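You operate a simulated robot arm through the tools that you are given. There is no shell and no other tool. Be economical: measure what you need, move in short steps, check, and stop when the job is done.

You are at the controls of a simulated robot arm. One attempt, no reset.

JOB
The plain jar got a big dose by mistake: reject it and fill the pulp jar on small.
Fine: plain jar in the reject tub; pulp jar in the ring, fill drawer shut, dose button to small before the start; wait for FILLED.

Only the result counts: the job must be done as asked and must still hold three seconds after the hand-in. Knocking over, shifting, dropping, spilling or breaking anything else fails it.

ROBOT AND FRAMES
A 6-joint arm with a two-finger parallel gripper, fixed in place. Base frame: the origin is at the foot of the arm, x ahead of it, y to its left, z up. Readings come in m, degrees, newtons and seconds.
With the tool pointing down near the work surface it reaches from about 0.16 to 0.84 m from the base axis. Its first joint turns from -166.0 to 166.0 degrees. Payload 3.91 kg.
The TCP is the grasp point between the finger pads, 0.03 m short of the fingertips. In the tool frame z runs along the fingers and y along their closing line. The gripper opens to 0.11 m. The fingers are 0.02 m wide and 0.01 m thick; the gripper's body (0.048 by 0.112 m) begins 0.055 m behind the TCP.
Orientation is that of the tool frame in the base frame, as a unit quaternion [w, x, y, z]. With the fingers straight down and closing along the base's y, the tool's x points along the base's -x, its y along +y and its z along -z.

CONTROLS
- The arm moves only by the tool arm_command. Its arguments are lists of equal length, an entry for each row: "dp": the shift along the tool's x, y, z in m, a list of three; "rotation": the turn, a rotation vector about the tool's x, y, z in degrees, a list of three. In form: {"dp": [[x, y, z], ...], "rotation": [[rx, ry, rz], ...]}. A call has 1 to 12 rows; each row shifts and turns the commanded pose from where the row before left it, along the tool's axes as they then stand. "grip" is the closure, from 0 (fully open) to 1 (shut), set as the call begins (left out, the last holds). Rows are played at 5 a second. More than 0.05 m and 8.6 degrees between two rows, or a gripper value outside its range, and nothing of the call is played. A pose out of reach is approached as far as the arm can. The call stops where the force on the tool passes 70 N (or 10 N more than at its start, if that is more) or the arm is blocked; 0.2 s more then pass. The fingers move at their own pace (about 0.108 m/s each) and stop on an object; they squeeze with about 40 N. The grip force told is the motor's: it shows also when the fingers shut on nothing. Time passes only in rows, and 0.2 s behind the last, so rows that do not move let the fingers close. It gives the time, the measured TCP pose, the force on the tool (base axes), the opening and the grip force at its end, in the units of the frame above (readings bear some noise).
- Cameras (640 x 400 px; columns grow to the right, rows downward): "scene" is fixed at [0.3985, -0.6505, 1.7799]; the picture's right is [0.96, 0.27, 0.00], its down [0.22, -0.81, -0.53] and it looks along [-0.14, 0.52, -0.84] (base axes); focal length 214 px, centre (320, 200). "wrist" rides on the gripper at [-0.036, 0, -0.057] in the tool frame; the picture's right is [0.00, -1.00, 0.00], its down [0.97, 0.00, -0.24] and it looks along [0.24, 0.00, 0.97] (tool axes); focal length 218 px, centre (320, 200). There is no depth. A picture from a camera that has moved, and an enlarged one, comes with that camera's place and axes in the base frame and with its lens.
- grab_frame(camera): a new picture of that camera. No time passes.
- move_column(by): slides the trunk up (or, below 0, down) by that many m; the arm rides with it, the base frame stays. It gives what a move gives, with no picture.
- zoom(camera, box): a new picture of the part [left, top, right, bottom] of that camera's present view, enlarged. No time passes.
- sign_off(): hands the job in; it is judged then, once.

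Work in short steps. Places have to be worked out from the pictures, the camera data and where the tool is seen: move nearer, look again, correct. Check each grasp and each placing, and mend what went wrong. You have 120 turns and 64 pictures in all, those below and enlarged ones among them. Open the gripper and draw the arm clear of the work before you hand the job in, unless the task says otherwise; then end with one line.

The tools are called after "Emit:" as a command line: name --argument value ..., lists and objects as JSON in quotes. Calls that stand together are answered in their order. arm_command: Moves the arm, as the interface text tells. Its arguments: {"type":"object","properties":{"dp":{"type":"array"},"rotation":{"type":"array"},"grip":{"type":"number"}},"required":["dp","rotation"]} The other tools are called the same way: move_column (by) slides the trunk up or down; grab_frame (camera) takes a picture; zoom (camera, box) takes an enlarged picture of a part of a camera's view; sign_off () hands the job in.

At the start:

```text
time_s: 0.0
tcp_pos: [0.3324, -0.1368, 1.4309]
orientation: [0.002, 0.0, 1.0, -0.001]
ft_force: [-0.8, 0.1, 1.0]
width: 0.1101
gripper_force: 0.1
trunk travel left (down, up): [-0.512, 0.028]
```

scene: 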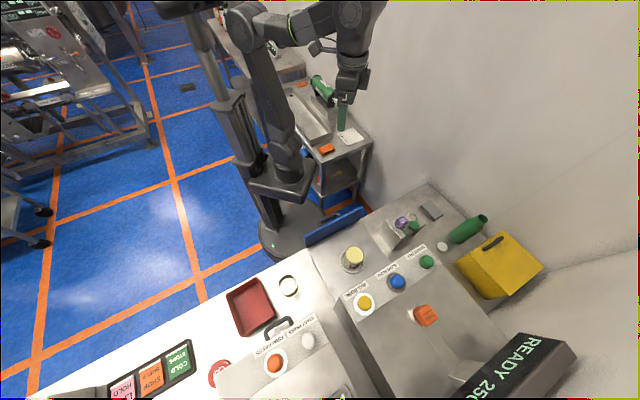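
wrist: 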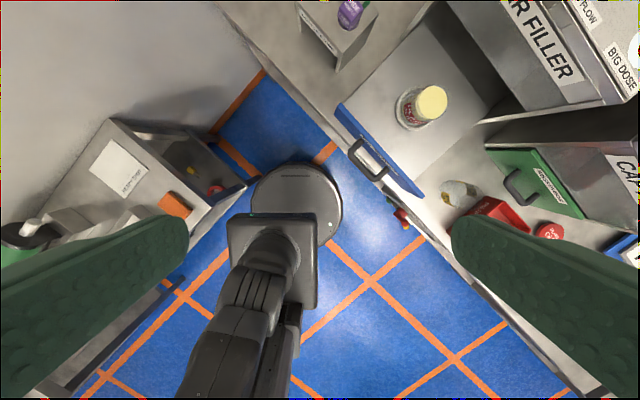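

I'll start by zooming in on the workspace in both views to find the jars, tub, drawer and buttons.

Emit:
zoom --camera "scene" --box '[200, 180, 560, 400]'

Emit:
zoom --camera "wrist" --box '[290, 0, 640, 260]'

```text
1.78 times, centred on (380, 290) of scene
camera zoom: at [0.3985, -0.6505, 1.7799], right [0.96, 0.27, 0.0], down [0.22, -0.81, -0.53], along [-0.14, 0.52, -0.84], focal length 381 px, centre (213, 40)
```

zoom: 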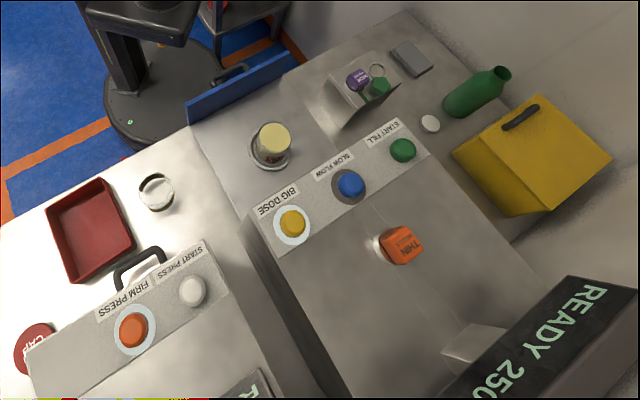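

```text
1.54 times, centred on (465, 130) of wrist
camera zoom: at [0.3662, -0.1359, 1.4879], right [0.0, -1.0, 0.0], down [-0.97, 0.0, 0.24], along [-0.24, 0.0, -0.97], focal length 336 px, centre (97, 308)
```

zoom: 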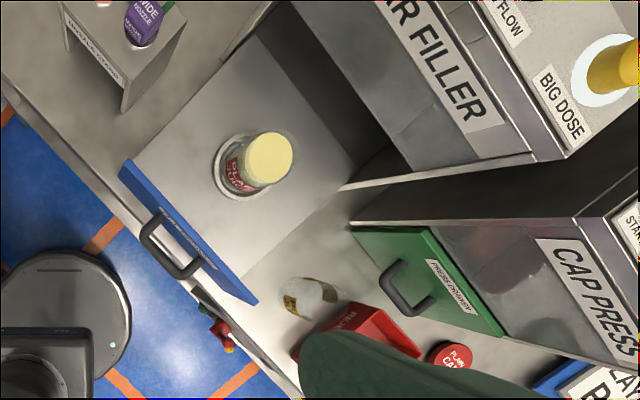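

Rough estimates: the filler is turned about 45°, the ring jar is near (0.46,-0.38), the loose jar near (0.236,-0.52), the tub near (0.12,-0.63) and the dose button near (0.488,-0.547,1.18). I'll move over the drawer to read the labels.

Emit:
arm_command --dp '[[-0.02, -0.04, 0.02], [-0.02, -0.04, 0.02], [-0.01, -0.04, 0.02], [0, -0.04, 0.02], [0, -0.04, 0.02], [0, 0, 0]]' --rotation '[[0, 0, 0], [0, 0, 0], [0, 0, 0], [0, 0, 0], [0, 0, 0], [0, 0, 0]]'

Emit:
grab_frame --camera "wrist"

Emit:
zoom --camera "scene" --box '[400, 300, 620, 400]'

```text
time_s: 1.4
tcp_pos: [0.3817, -0.3387, 1.3313]
orientation: [0.002, 0.001, 1.0, -0.001]
ft_force: [0.1, 0.6, -0.1]
width: 0.1101
gripper_force: 0.1
trunk travel left (down, up): [-0.512, 0.028]
```

```text
59 pictures are left
camera wrist: at [0.4166, -0.3368, 1.3883], right [0.0, -1.0, 0.0], down [-0.97, 0.0, 0.24], along [-0.24, 0.0, -0.97], focal length 218 px, centre (320, 200)
```

wrist: 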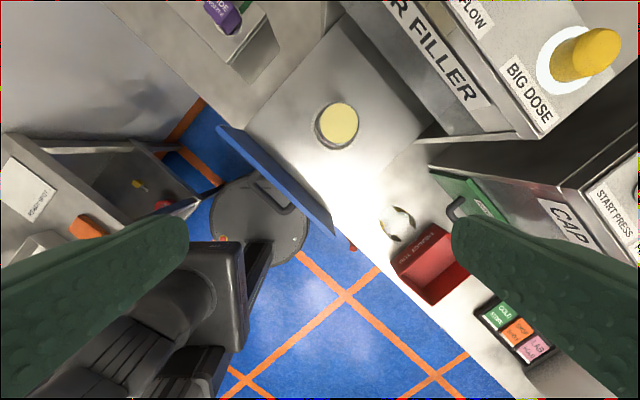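

```text
2.91 times, centred on (510, 350) of scene
camera zoom: at [0.3985, -0.6505, 1.7799], right [0.96, 0.27, 0.0], down [0.22, -0.81, -0.53], along [-0.14, 0.52, -0.84], focal length 624 px, centre (-233, -236)
```

zoom: 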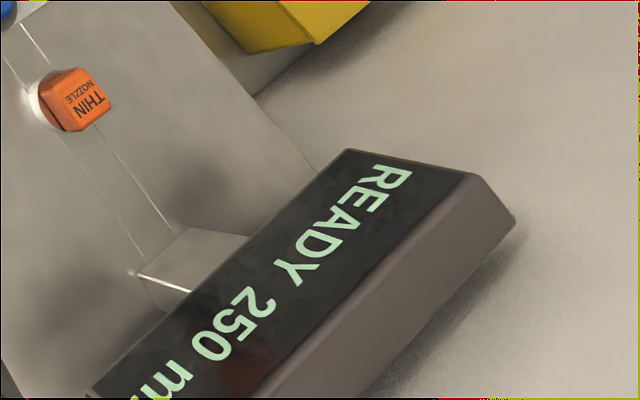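

The thin nozzle is fitted and a wide one sits on a stand, so I'll read the labels there. I'll also read the loose jar's label.

Emit:
zoom --camera "wrist" --box '[180, 0, 640, 290]'

Emit:
zoom --camera "wrist" --box '[360, 180, 480, 270]'

Emit:
zoom --camera "scene" --box '[370, 190, 500, 270]'

```text
1.38 times, centred on (410, 145) of wrist
camera zoom: at [0.4166, -0.3368, 1.3883], right [0.0, -1.0, 0.0], down [-0.97, 0.0, 0.24], along [-0.24, 0.0, -0.97], focal length 301 px, centre (196, 276)
```

zoom: 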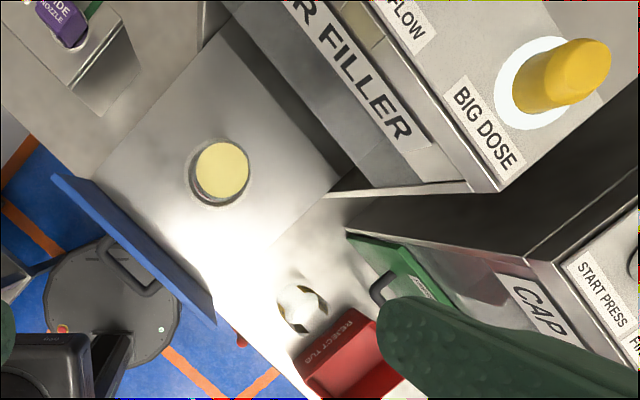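

```text
4.44 times, centred on (420, 225) of wrist
camera zoom: at [0.4166, -0.3368, 1.3883], right [0.0, -1.0, 0.0], down [-0.97, 0.0, 0.24], along [-0.24, 0.0, -0.97], focal length 970 px, centre (-124, 89)
```

zoom: 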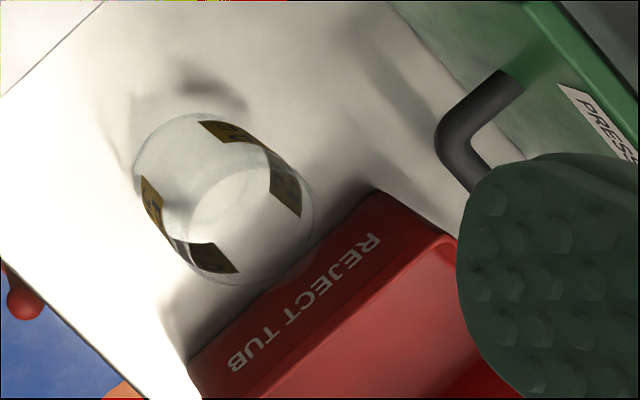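

```text
4.92 times, centred on (435, 230) of scene
camera zoom: at [0.3985, -0.6505, 1.7799], right [0.96, 0.27, 0.0], down [0.22, -0.81, -0.53], along [-0.14, 0.52, -0.84], focal length 1056 px, centre (-246, 52)
```

zoom: 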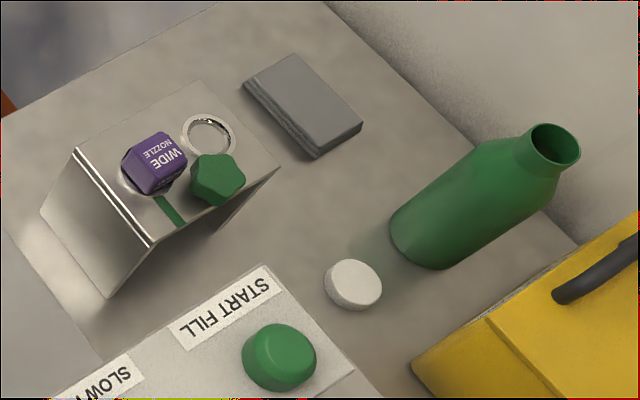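

Before deciding about the nozzle, I'll look for written hints: the sheet on the side cart, the stand label and the "PLAIN/PULP" text.

Emit:
zoom --camera "wrist" --box '[0, 140, 110, 240]'

Emit:
arm_command --dp '[[-0.04, 0.04, 0], [-0.04, 0.04, 0], [-0.02, 0.04, 0], [0, 0, 0]]' --rotation '[[0, 0, 0], [0, 0, 0], [0, 0, 0], [0, 0, 0]]'

Emit:
grab_frame --camera "wrist"

```text
4.00 times, centred on (55, 190) of wrist
camera zoom: at [0.4166, -0.3368, 1.3883], right [0.0, -1.0, 0.0], down [-0.97, 0.0, 0.24], along [-0.24, 0.0, -0.97], focal length 873 px, centre (1380, 240)
```

zoom: 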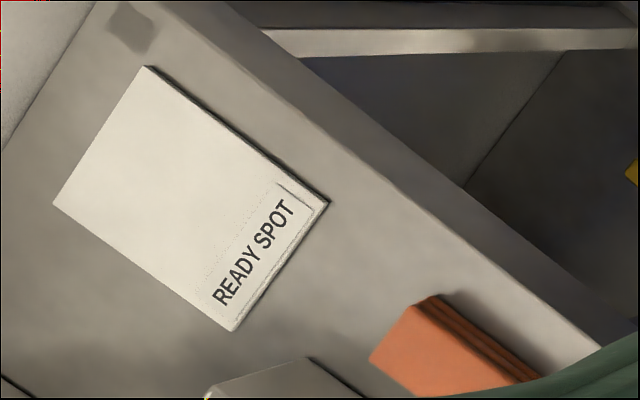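

```text
refused: row 1 steps farther than a row can; nothing moved
```

```text
53 pictures are left
camera wrist: at [0.4166, -0.3368, 1.3883], right [0.0, -1.0, 0.0], down [-0.97, 0.0, 0.24], along [-0.24, 0.0, -0.97], focal length 218 px, centre (320, 200)
```

wrist: 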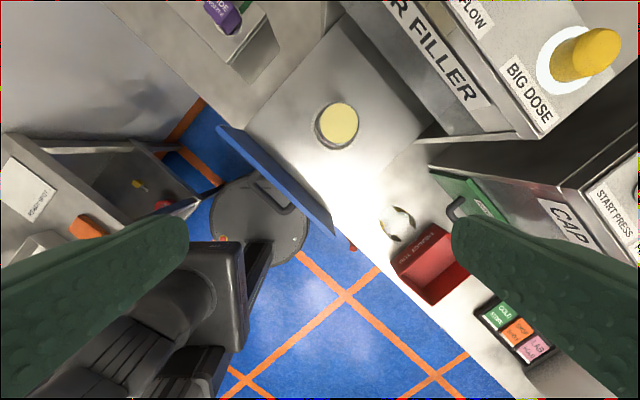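

The step was too long, so I'll repeat it in shorter rows to look at the stand.

Emit:
arm_command --dp '[[-0.03, 0.035, 0], [-0.03, 0.035, 0], [-0.03, 0.035, 0], [-0.03, 0.035, 0], [0, 0, 0]]' --rotation '[[0, 0, 0], [0, 0, 0], [0, 0, 0], [0, 0, 0], [0, 0, 0]]'

Emit:
grab_frame --camera "wrist"

```text
time_s: 2.6
tcp_pos: [0.5031, -0.1979, 1.3329]
orientation: [0.002, 0.001, 1.0, 0.0]
ft_force: [-0.1, -0.1, 0.1]
width: 0.1102
gripper_force: 0.1
trunk travel left (down, up): [-0.512, 0.028]
```

```text
52 pictures are left
camera wrist: at [0.5373, -0.1967, 1.3883], right [0.0, -1.0, 0.0], down [-0.97, 0.0, 0.24], along [-0.24, 0.0, -0.97], focal length 218 px, centre (320, 200)
```

wrist: 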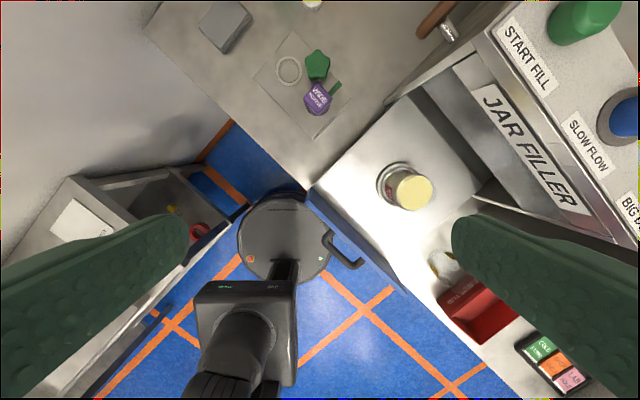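

Emit:
zoom --camera "wrist" --box '[240, 20, 380, 150]'

Emit:
zoom --camera "wrist" --box '[360, 0, 640, 230]'

Emit:
zoom --camera "wrist" --box '[360, 140, 450, 220]'

```text
3.08 times, centred on (310, 85) of wrist
camera zoom: at [0.5373, -0.1967, 1.3883], right [0.0, -1.0, 0.0], down [-0.97, 0.0, 0.24], along [-0.24, 0.0, -0.97], focal length 672 px, centre (351, 554)
```

zoom: 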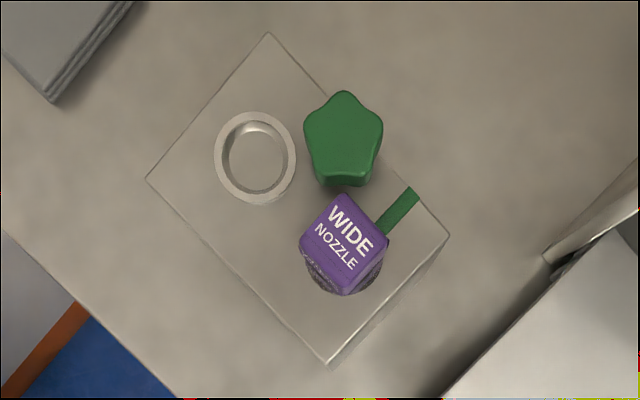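

```text
1.74 times, centred on (500, 115) of wrist
camera zoom: at [0.5373, -0.1967, 1.3883], right [0.0, -1.0, 0.0], down [-0.97, 0.0, 0.24], along [-0.24, 0.0, -0.97], focal length 380 px, centre (7, 348)
```

zoom: 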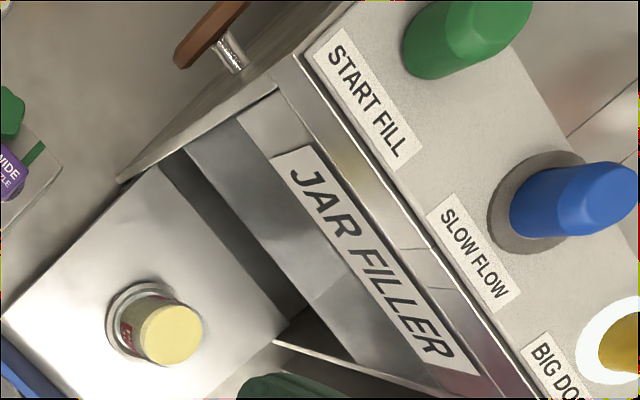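

```text
5.00 times, centred on (405, 180) of wrist
camera zoom: at [0.5373, -0.1967, 1.3883], right [0.0, -1.0, 0.0], down [-0.97, 0.0, 0.24], along [-0.24, 0.0, -0.97], focal length 1091 px, centre (-105, 300)
```

zoom: 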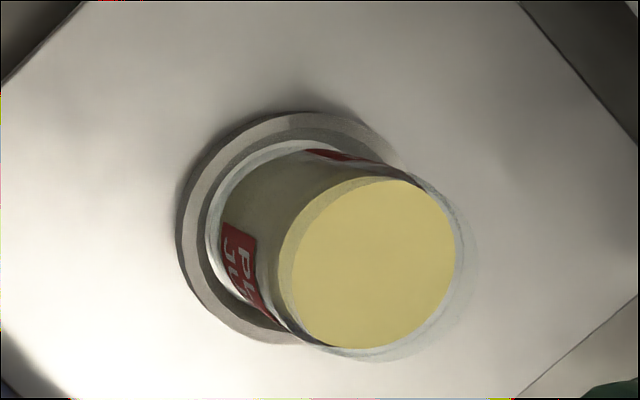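

The ring jar holds juice and carries the red label, which makes it the plain one. I'll zoom on the nozzle's small print, since it may say whether pulp needs that nozzle.

Emit:
zoom --camera "wrist" --box '[298, 75, 338, 120]'

```text
8.89 times, centred on (318, 98) of wrist
camera zoom: at [0.5373, -0.1967, 1.3883], right [0.0, -1.0, 0.0], down [-0.97, 0.0, 0.24], along [-0.24, 0.0, -0.97], focal length 1940 px, centre (338, 1111)
```

zoom: 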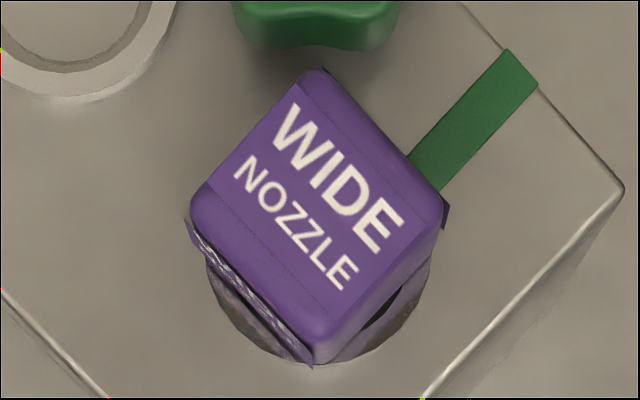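

The nozzle carries nothing conclusive, and the job doesn't list it. I'll go above the ring jar at z≈1.13 and centre on it.

Emit:
arm_command --dp '[[0.013, -0.045, 0], [0.013, -0.045, 0], [0.013, -0.045, 0], [0.012, -0.045, 0], [0, 0, 0.05], [0, 0, 0.05], [0, 0, 0.05], [0, 0, 0.05], [0, 0, 0]]' --rotation '[[0, 0, 0], [0, 0, 0], [0, 0, 0], [0, 0, 0], [0, 0, 0], [0, 0, 0], [0, 0, 0], [0, 0, 0], [0, 0, 0]]'

Emit:
grab_frame --camera "wrist"

Emit:
grab_frame --camera "scene"

```text
time_s: 4.6
tcp_pos: [0.4501, -0.3765, 1.131]
orientation: [0.002, 0.0, 1.0, -0.001]
ft_force: [0.5, 0.5, 0.0]
width: 0.11
gripper_force: 0.0
trunk travel left (down, up): [-0.512, 0.028]
```

```text
47 pictures are left
camera wrist: at [0.4852, -0.376, 1.1881], right [0.0, -1.0, 0.0], down [-0.97, 0.0, 0.24], along [-0.24, 0.0, -0.97], focal length 218 px, centre (320, 200)
```

wrist: 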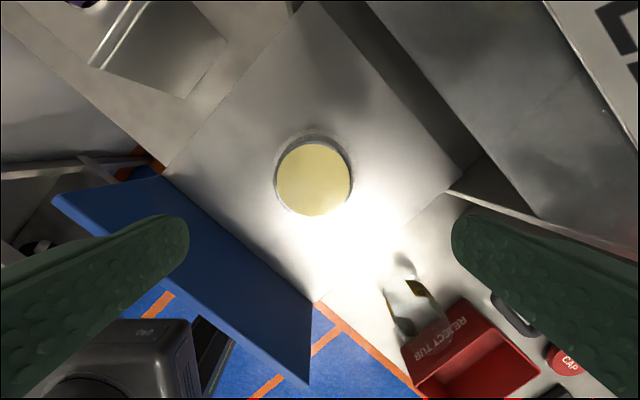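

```text
46 pictures are left
```

scene: 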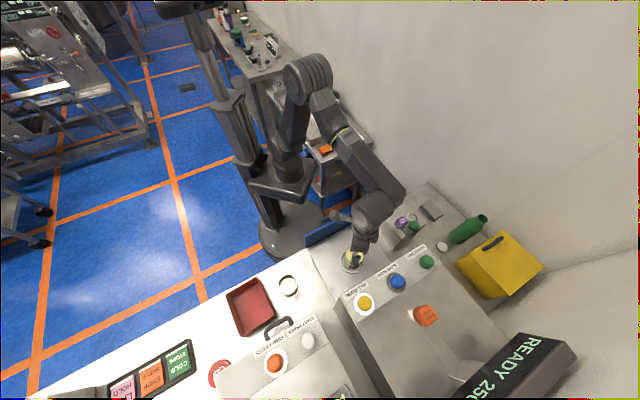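

The jar's rim is centred near (0.4515,-0.371) and about 0.077 m wide. I'll correct y by 5 mm and lower to z≈1.00 to check that the fingers straddle it.

Emit:
arm_command --dp '[[-0.001, 0.005, 0.04], [0, 0, 0.04], [0, 0, 0.04], [0, 0, 0.01], [0, 0, 0]]' --rotation '[[0, 0, 0], [0, 0, 0], [0, 0, 0], [0, 0, 0], [0, 0, 0]]'

Emit:
grab_frame --camera "wrist"

```text
time_s: 5.8
tcp_pos: [0.4534, -0.3731, 1.0023]
orientation: [0.002, 0.0, 1.0, -0.001]
ft_force: [0.6, 0.7, -0.6]
width: 0.1102
gripper_force: 0.1
trunk travel left (down, up): [-0.512, 0.028]
```

```text
45 pictures are left
camera wrist: at [0.4878, -0.3722, 1.0585], right [0.0, -1.0, 0.0], down [-0.97, 0.0, 0.24], along [-0.24, 0.0, -0.97], focal length 218 px, centre (320, 200)
```

wrist: 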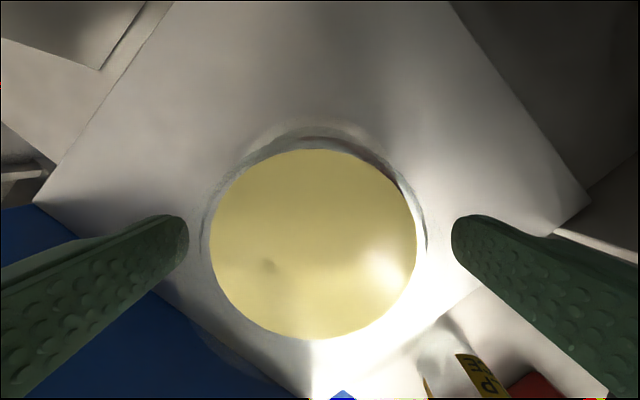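

The surface is at about z=0.985 and well between the fingers, 3 mm off in y. I'll lower to z≈0.952, which keeps the gripper body above the rim, and close.

Emit:
arm_command --dp '[[0, 0.003, 0.02], [0, 0, 0.02], [0, 0, 0.01], [0, 0, 0]]' --rotation '[[0, 0, 0], [0, 0, 0], [0, 0, 0], [0, 0, 0]]'

Emit:
arm_command --dp '[[0, 0, 0], [0, 0, 0], [0, 0, 0], [0, 0, 0]]' --rotation '[[0, 0, 0], [0, 0, 0], [0, 0, 0], [0, 0, 0]]' --grip 1

```text
time_s: 6.8
tcp_pos: [0.4526, -0.3698, 0.9571]
orientation: [0.005, 0.0, 1.0, -0.004]
ft_force: [2.4, 0.7, 48.0]
width: 0.11
gripper_force: 0.1
trunk travel left (down, up): [-0.512, 0.028]
```

```text
time_s: 7.8
tcp_pos: [0.4509, -0.3687, 0.9569]
orientation: [0.005, 0.001, 1.0, -0.003]
ft_force: [1.9, 0.3, 60.3]
width: 0.1062
gripper_force: 44.9
trunk travel left (down, up): [-0.512, 0.028]
```

I have 60 N of upward force and the width stopped at 0.106 m, so something was touched. I'll look before doing anything.

Emit:
grab_frame --camera "wrist"

Emit:
zoom --camera "scene" --box '[310, 200, 410, 290]'

```text
44 pictures are left
camera wrist: at [0.4858, -0.3673, 1.0142], right [0.0, -1.0, 0.01], down [-0.97, 0.0, 0.23], along [-0.23, -0.01, -0.97], focal length 218 px, centre (320, 200)
```

wrist: 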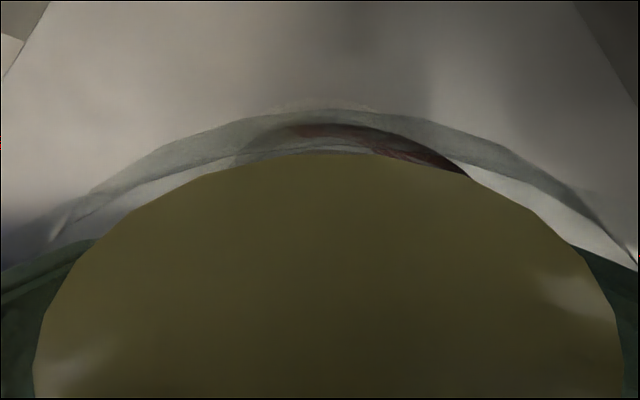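

```text
4.44 times, centred on (360, 245) of scene
camera zoom: at [0.3985, -0.6505, 1.7799], right [0.96, 0.27, 0.0], down [0.22, -0.81, -0.53], along [-0.14, 0.52, -0.84], focal length 953 px, centre (142, 0)
```

zoom: 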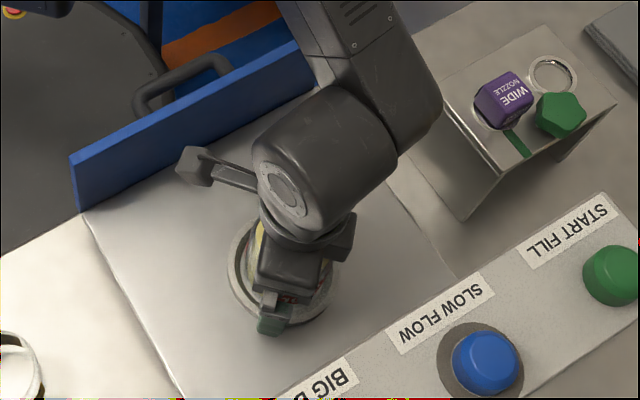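

The ring collar must sit higher than I assumed. With z≈0.92 the rays all agree on a centre of (0.4515,-0.367), so the fingertips were pressing on the collar. I'll open, rise, and then grip higher.

Emit:
arm_command --dp '[[0, 0, -0.008], [0, 0, -0.006], [0, 0, -0.002], [0, 0, 0]]' --rotation '[[0, 0, 0], [0, 0, 0], [0, 0, 0], [0, 0, 0]]' --grip 0

Emit:
grab_frame --camera "wrist"

```text
time_s: 8.8
tcp_pos: [0.4531, -0.3701, 0.967]
orientation: [0.002, -0.001, 1.0, 0.0]
ft_force: [0.5, 0.7, -0.9]
width: 0.11
gripper_force: 0.1
trunk travel left (down, up): [-0.512, 0.028]
```

```text
42 pictures are left
camera wrist: at [0.4876, -0.3688, 1.0244], right [0.0, -1.0, 0.0], down [-0.97, 0.0, 0.24], along [-0.24, 0.0, -0.97], focal length 218 px, centre (320, 200)
```

wrist: 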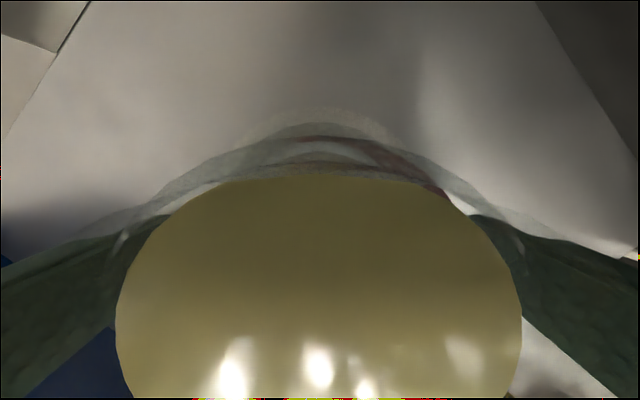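

Contact is gone at z=0.967. I'll close on the jar here.

Emit:
arm_command --dp '[[0, 0, 0], [0, 0, 0], [0, 0, 0], [0, 0, 0]]' --rotation '[[0, 0, 0], [0, 0, 0], [0, 0, 0], [0, 0, 0]]' --grip 1

```text
time_s: 9.8
tcp_pos: [0.4527, -0.3707, 0.9672]
orientation: [0.002, 0.0, 1.0, -0.001]
ft_force: [-1.5, 0.6, 1.2]
width: 0.0666
gripper_force: 40.1
trunk travel left (down, up): [-0.512, 0.028]
```

It's gripped at 0.067 m width. I'll lift slowly and check.

Emit:
arm_command --dp '[[0, 0, -0.01], [0, 0, -0.015], [0, 0, -0.02], [0, 0, -0.02], [0, 0, -0.02], [0, 0, -0.015], [0, 0, 0]]' --rotation '[[0, 0, 0], [0, 0, 0], [0, 0, 0], [0, 0, 0], [0, 0, 0], [0, 0, 0], [0, 0, 0]]'

Emit:
zoom --camera "scene" --box '[220, 190, 420, 340]'

```text
time_s: 11.4
tcp_pos: [0.4537, -0.3696, 1.0677]
orientation: [0.001, 0.0, 1.0, -0.001]
ft_force: [0.9, 0.4, -2.5]
width: 0.0663
gripper_force: 39.9
trunk travel left (down, up): [-0.512, 0.028]
```

```text
2.67 times, centred on (320, 265) of scene
camera zoom: at [0.3985, -0.6505, 1.7799], right [0.96, 0.27, 0.0], down [0.22, -0.81, -0.53], along [-0.14, 0.52, -0.84], focal length 572 px, centre (320, 27)
```

zoom: 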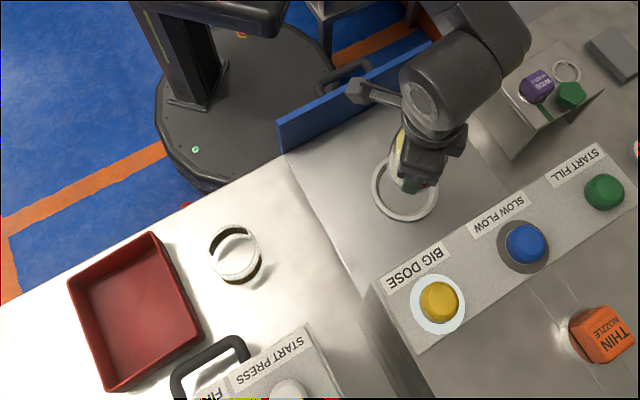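

The plain jar is held clear of the ring, whose centre I now confirm at about (0.454,-0.366). The tub centre is near (0.123,-0.618) with its rim at about 0.90, so I'll carry the jar there level.

Emit:
arm_command --dp '[[0.02, 0, -0.01], [0.03, 0, -0.01], [0.04, 0, 0], [0.03, -0.03, 0], [0.03, -0.031, 0], [0.03, -0.031, 0], [0.03, -0.031, 0], [0.03, -0.031, 0], [0.03, -0.031, 0], [0.03, -0.031, 0], [0.02, -0.02, 0], [0, 0, 0]]' --rotation '[[0, 0, 0], [0, 0, 0], [0, 0, 0], [0, 0, 0], [0, 0, 0], [0, 0, 0], [0, 0, 0], [0, 0, 0], [0, 0, 0], [0, 0, 0], [0, 0, 0], [0, 0, 0]]'

Emit:
arm_command --dp '[[0, 0, 0], [0, 0, 0], [0, 0, 0], [0, 0, 0], [0, 0, 0], [0, 0, 0], [0, 0, 0], [0, 0, 0]]' --rotation '[[0, 0, -4], [0, 0, -8], [0, 0, -8], [0, 0, -8], [0, 0, -8], [0, 0, -6], [0, 0, -4], [0, 0, 0]]'

Emit:
grab_frame --camera "wrist"

Emit:
zoom --camera "scene" --box '[200, 190, 400, 340]'

```text
time_s: 14.0
tcp_pos: [0.1313, -0.6063, 1.0893]
orientation: [0.002, 0.0, 1.0, 0.0]
ft_force: [0.7, -0.2, -2.0]
width: 0.0668
gripper_force: 39.6
trunk travel left (down, up): [-0.512, 0.028]
```

```text
time_s: 15.8
tcp_pos: [0.1339, -0.6056, 1.0866]
orientation: [0.001, -0.391, 0.92, -0.001]
ft_force: [-0.2, -0.5, -3.4]
width: 0.0661
gripper_force: 39.8
trunk travel left (down, up): [-0.512, 0.028]
```

```text
40 pictures are left
camera wrist: at [0.1562, -0.5788, 1.1439], right [0.72, -0.69, 0.0], down [-0.67, -0.7, 0.24], along [-0.16, -0.17, -0.97], focal length 218 px, centre (320, 200)
```

wrist: 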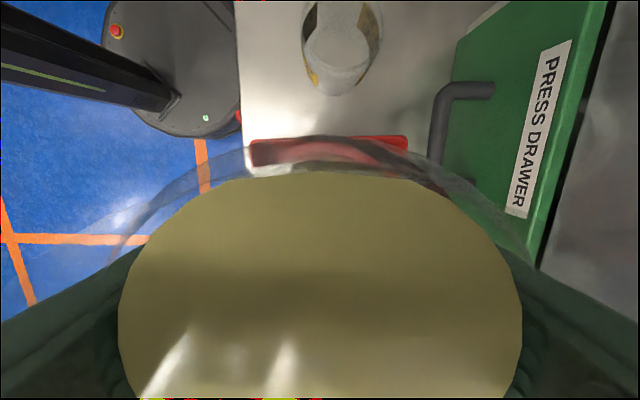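

```text
2.67 times, centred on (300, 265) of scene
camera zoom: at [0.3985, -0.6505, 1.7799], right [0.96, 0.27, 0.0], down [0.22, -0.81, -0.53], along [-0.14, 0.52, -0.84], focal length 572 px, centre (373, 27)
```

zoom: 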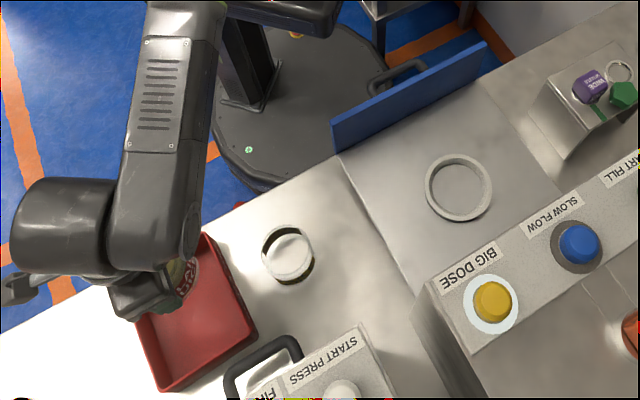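

The tub's near rim puts its centre at about (0.125,-0.621). I'll shift there and lower to z≈0.947, then check before touching down.

Emit:
arm_command --dp '[[0.0174, -0.004, 0], [0, 0, 0.03], [0, 0, 0.04], [0, 0, 0.04], [0, 0, 0.02], [0, 0, 0.01], [0, 0, 0]]' --rotation '[[0, 0, 0], [0, 0, 0], [0, 0, 0], [0, 0, 0], [0, 0, 0], [0, 0, 0], [0, 0, 0]]'

Emit:
grab_frame --camera "wrist"

Emit:
zoom --camera "scene" --box '[200, 240, 320, 350]'

```text
time_s: 17.4
tcp_pos: [0.124, -0.6215, 0.9456]
orientation: [0.001, -0.391, 0.921, -0.001]
ft_force: [0.1, 0.5, -3.8]
width: 0.0664
gripper_force: 39.9
trunk travel left (down, up): [-0.512, 0.028]
```

```text
38 pictures are left
camera wrist: at [0.1478, -0.5948, 1.0035], right [0.72, -0.69, 0.0], down [-0.68, -0.7, 0.24], along [-0.16, -0.17, -0.97], focal length 218 px, centre (320, 200)
```

wrist: 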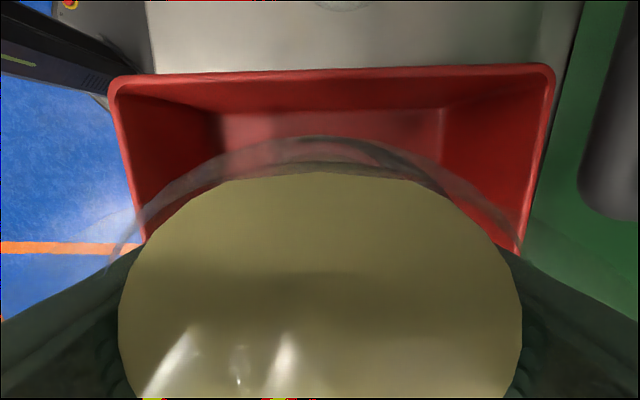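

```text
3.64 times, centred on (260, 295) of scene
camera zoom: at [0.3985, -0.6505, 1.7799], right [0.96, 0.27, 0.0], down [0.22, -0.81, -0.53], along [-0.14, 0.52, -0.84], focal length 780 px, centre (538, -146)
```

zoom: 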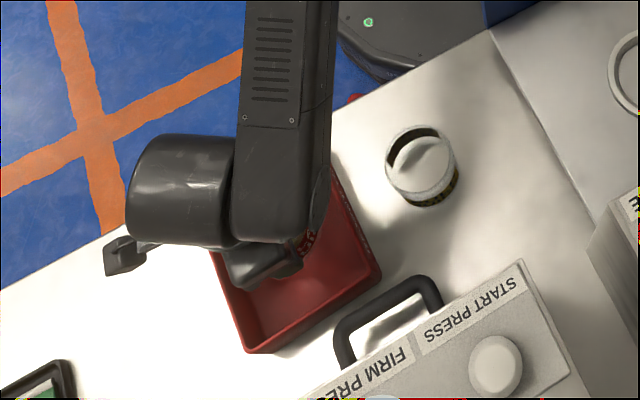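

The jar sits inside the tub outline but about 1 cm too close to the near wall. I'll nudge it to centre and lower it until it touches.

Emit:
arm_command --dp '[[0.01, -0.003, 0], [0, 0, 0.01], [0, 0, 0.006], [0, 0, 0.004], [0, 0, 0]]' --rotation '[[0, 0, 0], [0, 0, 0], [0, 0, 0], [0, 0, 0], [0, 0, 0]]'

```text
time_s: 18.6
tcp_pos: [0.1184, -0.6311, 0.9272]
orientation: [0.002, -0.39, 0.921, -0.001]
ft_force: [0.0, 0.6, -2.7]
width: 0.0662
gripper_force: 39.6
trunk travel left (down, up): [-0.512, 0.028]
```

No contact yet; continuing down in small steps.

Emit:
arm_command --dp '[[0, 0, 0.004], [0, 0, 0.004], [0, 0, 0.003], [0, 0, 0]]' --rotation '[[0, 0, 0], [0, 0, 0], [0, 0, 0], [0, 0, 0]]'

```text
time_s: 19.6
tcp_pos: [0.1187, -0.6301, 0.9175]
orientation: [0.002, -0.391, 0.92, -0.002]
ft_force: [-0.3, -0.4, -2.4]
width: 0.0663
gripper_force: 40.2
trunk travel left (down, up): [-0.512, 0.028]
```

Emit:
arm_command --dp '[[0, 0, 0.003], [0, 0, 0.003], [0, 0, 0.003], [0, 0, 0]]' --rotation '[[0, 0, 0], [0, 0, 0], [0, 0, 0], [0, 0, 0]]'

Emit:
grab_frame --camera "wrist"

```text
time_s: 20.6
tcp_pos: [0.1193, -0.6303, 0.906]
orientation: [0.002, -0.391, 0.92, -0.002]
ft_force: [0.3, -0.1, -2.3]
width: 0.0666
gripper_force: 40.6
trunk travel left (down, up): [-0.512, 0.028]
```

```text
36 pictures are left
camera wrist: at [0.1427, -0.604, 0.9637], right [0.72, -0.69, 0.0], down [-0.68, -0.7, 0.24], along [-0.16, -0.17, -0.97], focal length 218 px, centre (320, 200)
```

wrist: 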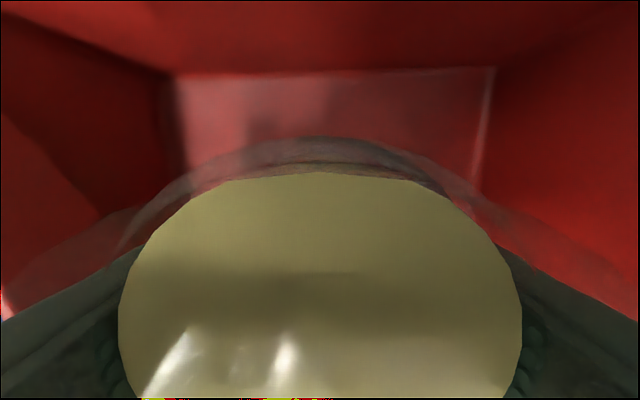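

It's well centred between the walls with still no contact, so I'll continue gently.

Emit:
arm_command --dp '[[0, 0, 0.003], [0, 0, 0.003], [0, 0, 0]]' --rotation '[[0, 0, 0], [0, 0, 0], [0, 0, 0]]'

```text
time_s: 21.4
tcp_pos: [0.1193, -0.6304, 0.904]
orientation: [0.001, -0.391, 0.92, -0.004]
ft_force: [0.2, -3.8, 29.9]
width: 0.0661
gripper_force: 40.4
trunk travel left (down, up): [-0.512, 0.028]
```

Touchdown at z≈0.904. I'll relieve the press, then open only partly, to about 0.085 m, so the fingers don't push the tub walls.

Emit:
arm_command --dp '[[0, 0, -0.003], [0, 0, 0]]' --rotation '[[0, 0, 0], [0, 0, 0]]'

Emit:
arm_command --dp '[[0, 0, 0], [0, 0, 0], [0, 0, 0]]' --rotation '[[0, 0, 0], [0, 0, 0], [0, 0, 0]]' --grip 0.22

Emit:
arm_command --dp '[[0, 0, -0.01], [0, 0, -0.015], [0, 0, -0.02], [0, 0, -0.03], [0, 0, -0.03], [0, 0, -0.04], [0, 0, -0.04], [0, 0, 0]]' --rotation '[[0, 0, 0], [0, 0, 0], [0, 0, 0], [0, 0, 0], [0, 0, 0], [0, 0, 0], [0, 0, 0], [0, 0, 0]]'

Emit:
grab_frame --camera "wrist"

```text
time_s: 22.0
tcp_pos: [0.1194, -0.6302, 0.9041]
orientation: [0.0, -0.391, 0.921, -0.002]
ft_force: [-0.4, -7.1, 16.8]
width: 0.0662
gripper_force: 40.2
trunk travel left (down, up): [-0.512, 0.028]
```

```text
time_s: 22.8
tcp_pos: [0.1192, -0.6302, 0.9043]
orientation: [0.001, -0.39, 0.921, -0.001]
ft_force: [0.1, 0.5, -1.3]
width: 0.0857
gripper_force: 0.0
trunk travel left (down, up): [-0.512, 0.028]
```

```text
time_s: 24.6
tcp_pos: [0.1183, -0.63, 1.0881]
orientation: [0.001, -0.391, 0.921, -0.002]
ft_force: [0.1, 0.6, 0.1]
width: 0.086
gripper_force: 0.1
trunk travel left (down, up): [-0.512, 0.028]
```

```text
35 pictures are left
camera wrist: at [0.1419, -0.6037, 1.1458], right [0.72, -0.69, 0.0], down [-0.68, -0.7, 0.24], along [-0.16, -0.17, -0.97], focal length 218 px, centre (320, 200)
```

wrist: 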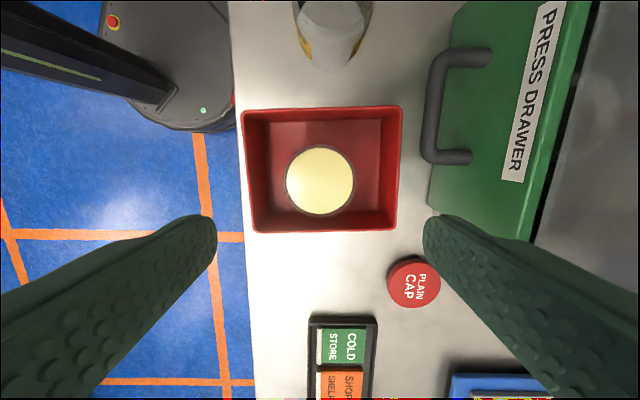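

The plain jar stands upright in the tub. Next I'll move above the loose jar with the gripper open and look.

Emit:
arm_command --dp '[[-0.04, -0.002, 0], [-0.04, -0.002, 0], [-0.04, -0.002, 0], [-0.035, -0.003, 0], [0, 0, 0]]' --rotation '[[0, 0, 0], [0, 0, 0], [0, 0, 0], [0, 0, 0], [0, 0, 0]]' --grip 0

Emit:
grab_frame --camera "wrist"

```text
time_s: 25.8
tcp_pos: [0.2317, -0.5265, 1.0903]
orientation: [0.001, -0.39, 0.921, -0.002]
ft_force: [-0.1, -1.0, -0.8]
width: 0.11
gripper_force: 0.0
trunk travel left (down, up): [-0.512, 0.028]
```

```text
34 pictures are left
camera wrist: at [0.2558, -0.4983, 1.147], right [0.72, -0.7, 0.0], down [-0.68, -0.7, 0.24], along [-0.16, -0.17, -0.97], focal length 218 px, centre (320, 200)
```

wrist: 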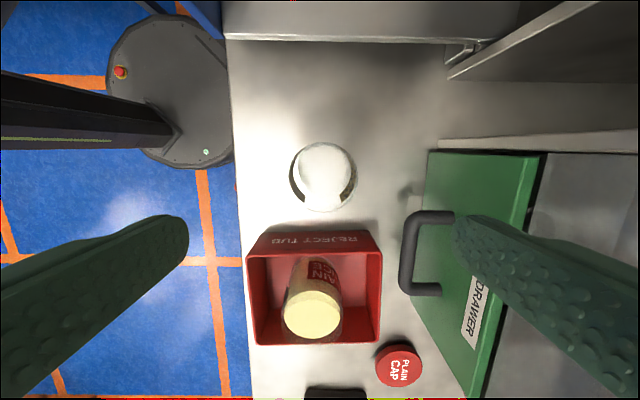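

The tub jar's label reads "PLAIN". The loose jar's rim is centred near (0.240,-0.520), so I'll correct and lower to z≈0.96 for another look.

Emit:
arm_command --dp '[[-0.01, -0.001, 0.03], [0, 0, 0.04], [0, 0, 0.04], [0, 0, 0.02], [0, 0, 0]]' --rotation '[[0, 0, 0], [0, 0, 0], [0, 0, 0], [0, 0, 0], [0, 0, 0]]'

Emit:
grab_frame --camera "wrist"

```text
time_s: 27.0
tcp_pos: [0.2412, -0.5187, 0.9585]
orientation: [0.001, -0.391, 0.921, -0.001]
ft_force: [0.3, -0.3, -0.5]
width: 0.11
gripper_force: 0.0
trunk travel left (down, up): [-0.512, 0.028]
```

```text
33 pictures are left
camera wrist: at [0.2646, -0.4914, 1.0155], right [0.72, -0.69, 0.0], down [-0.68, -0.7, 0.24], along [-0.16, -0.17, -0.97], focal length 218 px, centre (320, 200)
```

wrist: 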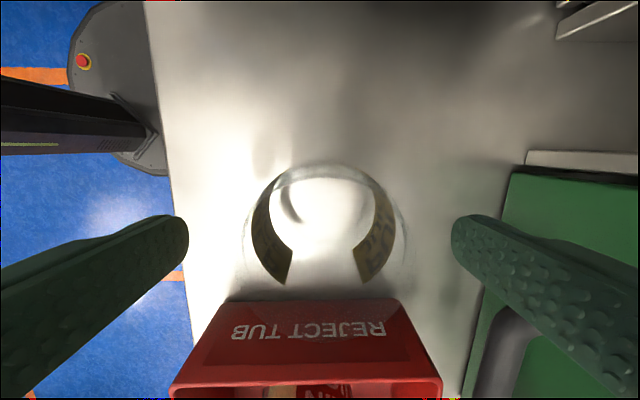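

The rim is centred between the fingers, so I'll lower to z≈0.90 and close.

Emit:
arm_command --dp '[[0, -0.001, 0.02], [0, 0, 0.02], [0, 0, 0.015], [0, 0, 0]]' --rotation '[[0, 0, 0], [0, 0, 0], [0, 0, 0], [0, 0, 0]]'

Emit:
arm_command --dp '[[0, 0, 0], [0, 0, 0], [0, 0, 0], [0, 0, 0]]' --rotation '[[0, 0, 0], [0, 0, 0], [0, 0, 0], [0, 0, 0]]' --grip 1

```text
time_s: 28.0
tcp_pos: [0.2413, -0.5193, 0.9044]
orientation: [0.001, -0.391, 0.92, -0.001]
ft_force: [-1.1, 0.0, -0.2]
width: 0.1099
gripper_force: 0.0
trunk travel left (down, up): [-0.512, 0.028]
```

```text
time_s: 29.0
tcp_pos: [0.2422, -0.5203, 0.9042]
orientation: [0.001, -0.391, 0.921, -0.001]
ft_force: [0.5, 0.6, -0.1]
width: 0.0661
gripper_force: 40.7
trunk travel left (down, up): [-0.512, 0.028]
```

It's gripped at 0.066 m. I'll lift and carry it over the ring at (0.4535,-0.367).

Emit:
arm_command --dp '[[0, 0, -0.02], [0, 0, -0.04], [0, 0, -0.04], [0, 0, -0.04], [0, 0, -0.02], [-0.042, -0.0078, 0], [-0.043, -0.0078, 0], [-0.043, -0.0078, 0], [-0.043, -0.0078, 0], [-0.043, -0.0078, 0], [-0.042, -0.0077, 0], [0, 0, 0]]' --rotation '[[0, 0, 0], [0, 0, 0], [0, 0, 0], [0, 0, 0], [0, 0, 0], [0, 0, 0], [0, 0, 0], [0, 0, 0], [0, 0, 0], [0, 0, 0], [0, 0, 0], [0, 0, 0]]'

Emit:
grab_frame --camera "wrist"

Emit:
zoom --camera "scene" --box '[220, 200, 420, 340]'

```text
time_s: 31.6
tcp_pos: [0.4518, -0.3669, 1.0645]
orientation: [0.001, -0.389, 0.921, -0.001]
ft_force: [0.0, 0.0, -0.2]
width: 0.0661
gripper_force: 39.6
trunk travel left (down, up): [-0.512, 0.028]
```

```text
32 pictures are left
camera wrist: at [0.4761, -0.3395, 1.1211], right [0.72, -0.7, 0.0], down [-0.68, -0.7, 0.24], along [-0.16, -0.17, -0.97], focal length 218 px, centre (320, 200)
```

wrist: 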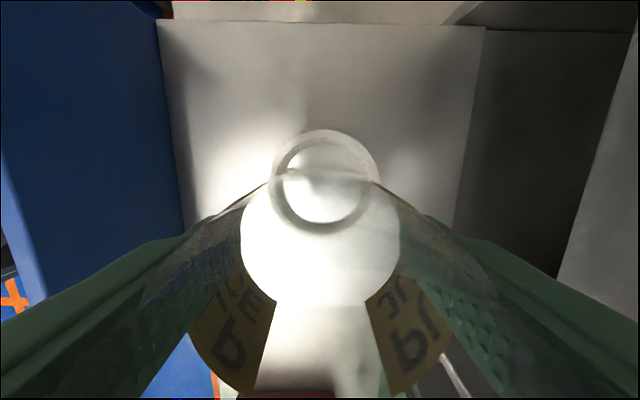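

```text
2.86 times, centred on (320, 270) of scene
camera zoom: at [0.3985, -0.6505, 1.7799], right [0.96, 0.27, 0.0], down [0.22, -0.81, -0.53], along [-0.14, 0.52, -0.84], focal length 613 px, centre (320, 0)
```

zoom: 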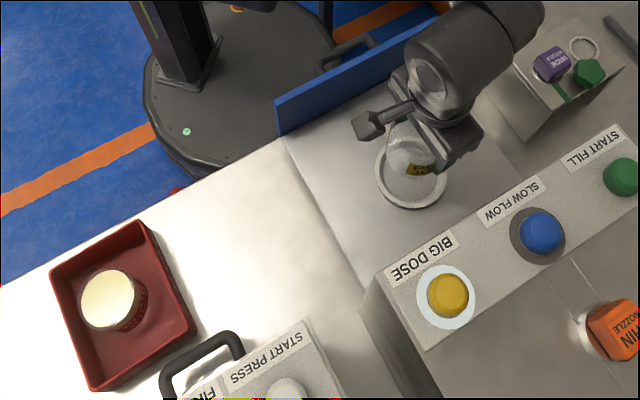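

The label reads "PULP". I'll fine-shift toward (0.456,-0.368), lower to z≈1.0 and look again.

Emit:
arm_command --dp '[[-0.002, -0.0036, 0.02], [0, 0, 0.02], [0, 0, 0.02], [0, 0, 0]]' --rotation '[[0, 0, 0], [0, 0, 0], [0, 0, 0], [0, 0, 0]]'

Emit:
grab_frame --camera "wrist"

Emit:
zoom --camera "scene" --box '[320, 220, 400, 290]'

```text
time_s: 32.6
tcp_pos: [0.4583, -0.3682, 1.0055]
orientation: [0.001, -0.391, 0.92, -0.001]
ft_force: [1.3, -0.4, -0.8]
width: 0.0659
gripper_force: 39.8
trunk travel left (down, up): [-0.512, 0.028]
```

```text
30 pictures are left
camera wrist: at [0.4811, -0.3412, 1.0615], right [0.72, -0.69, 0.0], down [-0.68, -0.7, 0.24], along [-0.16, -0.17, -0.97], focal length 218 px, centre (320, 200)
```

wrist: 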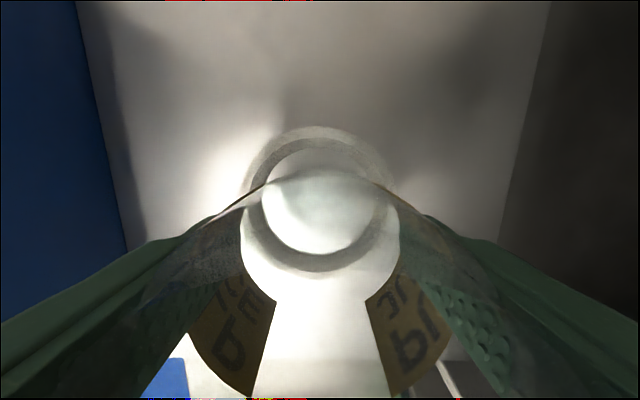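

```text
5.71 times, centred on (360, 255) of scene
camera zoom: at [0.3985, -0.6505, 1.7799], right [0.96, 0.27, 0.0], down [0.22, -0.81, -0.53], along [-0.14, 0.52, -0.84], focal length 1226 px, centre (91, -114)
```

zoom: 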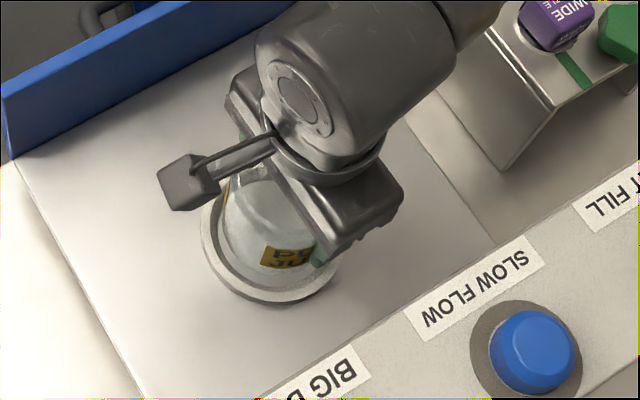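

The ring's inner clearance is about ±5 mm and I'm about 3 mm off. I'll correct that and lower toward seating at z≈0.97.

Emit:
arm_command --dp '[[-0.001, 0.0028, 0.01], [0, 0, 0.01], [0, 0, 0.008], [0, 0, 0.004], [0, 0, 0]]' --rotation '[[0, 0, 0], [0, 0, 0], [0, 0, 0], [0, 0, 0], [0, 0, 0]]'

Emit:
grab_frame --camera "wrist"

```text
time_s: 33.8
tcp_pos: [0.4563, -0.3653, 0.9733]
orientation: [0.002, -0.39, 0.921, -0.001]
ft_force: [3.5, 1.4, 0.0]
width: 0.0659
gripper_force: 39.8
trunk travel left (down, up): [-0.512, 0.028]
```

```text
28 pictures are left
camera wrist: at [0.4796, -0.3384, 1.0295], right [0.72, -0.69, 0.0], down [-0.68, -0.7, 0.24], along [-0.16, -0.17, -0.97], focal length 218 px, centre (320, 200)
```

wrist: 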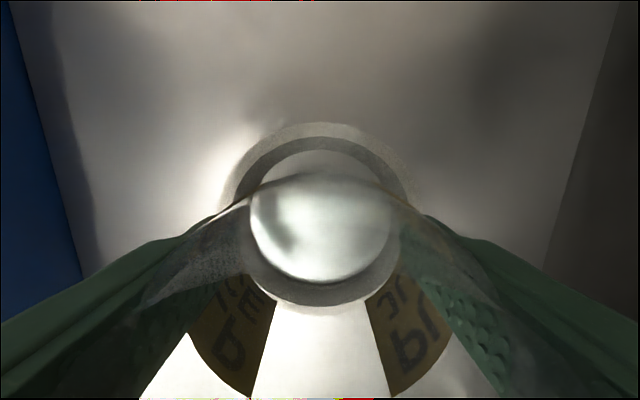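

The jar base looks concentric with the ring. I'll continue down gently until it seats.

Emit:
arm_command --dp '[[0, 0, 0.003], [0, 0, 0.002], [0, 0, 0]]' --rotation '[[0, 0, 0], [0, 0, 0], [0, 0, 0]]'

```text
time_s: 34.6
tcp_pos: [0.4547, -0.3651, 0.9692]
orientation: [0.001, -0.391, 0.92, -0.003]
ft_force: [3.7, 3.3, 29.5]
width: 0.0663
gripper_force: 39.6
trunk travel left (down, up): [-0.512, 0.028]
```

Contact at z≈0.969 matches seating on the drawer floor; the collar top would have stopped it near 0.98. I'll relieve, release and rise.

Emit:
arm_command --dp '[[0, 0, -0.003], [0, 0, 0]]' --rotation '[[0, 0, 0], [0, 0, 0]]'

Emit:
arm_command --dp '[[0, 0, 0], [0, 0, 0], [0, 0, 0]]' --rotation '[[0, 0, 0], [0, 0, 0], [0, 0, 0]]' --grip 0

Emit:
arm_command --dp '[[0, 0, -0.01], [0, 0, -0.02], [0, 0, -0.03], [0, 0, -0.04], [0, 0, -0.04], [0, 0, -0.04], [0, 0, 0]]' --rotation '[[0, 0, 0], [0, 0, 0], [0, 0, 0], [0, 0, 0], [0, 0, 0], [0, 0, 0], [0, 0, 0]]'

Emit:
grab_frame --camera "wrist"

```text
time_s: 35.2
tcp_pos: [0.4555, -0.3651, 0.9698]
orientation: [0.001, -0.39, 0.921, -0.001]
ft_force: [3.9, 4.0, 8.1]
width: 0.0662
gripper_force: 40.2
trunk travel left (down, up): [-0.512, 0.028]
```

```text
time_s: 36.0
tcp_pos: [0.4547, -0.3663, 0.97]
orientation: [0.002, -0.391, 0.921, -0.002]
ft_force: [-0.6, 0.5, -0.9]
width: 0.11
gripper_force: 0.0
trunk travel left (down, up): [-0.512, 0.028]
```

```text
time_s: 37.6
tcp_pos: [0.4555, -0.3655, 1.1506]
orientation: [0.002, -0.391, 0.92, -0.001]
ft_force: [-0.5, -0.3, 0.1]
width: 0.1101
gripper_force: 0.1
trunk travel left (down, up): [-0.512, 0.028]
```

```text
27 pictures are left
camera wrist: at [0.4792, -0.3384, 1.2075], right [0.72, -0.69, 0.0], down [-0.68, -0.7, 0.24], along [-0.16, -0.17, -0.97], focal length 218 px, centre (320, 200)
```

wrist: 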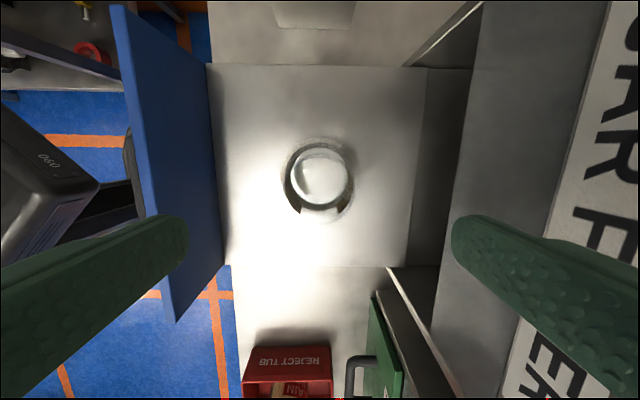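

The pulp jar is in the ring. Next is the dose button near (0.488,-0.547, top≈1.18): I'll rise, close the fingers and hover above it to locate it.

Emit:
arm_command --dp '[[0, 0, -0.04], [0, 0, -0.04], [0, 0, -0.04], [0.027, -0.037, 0], [0.027, -0.037, 0], [0.027, -0.037, 0], [0.027, -0.037, 0], [0, 0, 0]]' --rotation '[[0, 0, 0], [0, 0, 0], [0, 0, 0], [0, 0, 0], [0, 0, 0], [0, 0, 0], [0, 0, 0], [0, 0, 0]]' --grip 1

Emit:
grab_frame --camera "wrist"

Emit:
grab_frame --camera "scene"

```text
time_s: 39.4
tcp_pos: [0.4838, -0.5439, 1.2723]
orientation: [0.002, -0.391, 0.921, -0.004]
ft_force: [-0.2, 0.3, 0.0]
width: 0.0001
gripper_force: 37.9
trunk travel left (down, up): [-0.512, 0.028]
```

```text
26 pictures are left
camera wrist: at [0.5075, -0.5173, 1.3274], right [0.72, -0.69, 0.01], down [-0.68, -0.7, 0.24], along [-0.16, -0.18, -0.97], focal length 218 px, centre (320, 200)
```

wrist: 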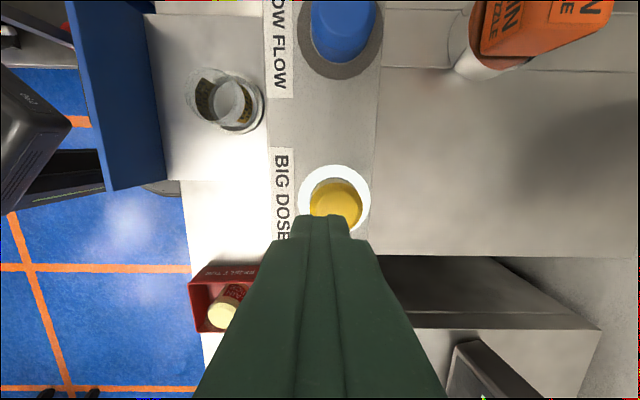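

```text
25 pictures are left
```

scene: 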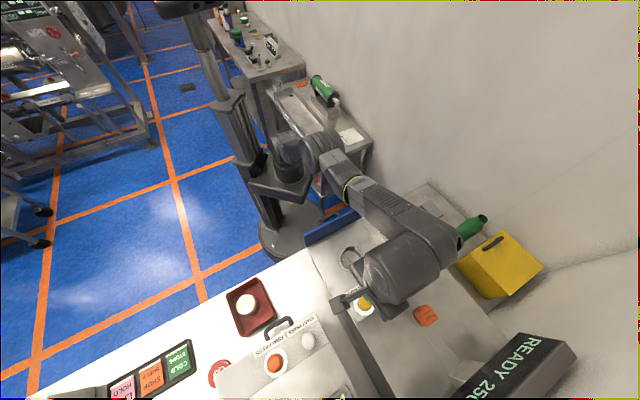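

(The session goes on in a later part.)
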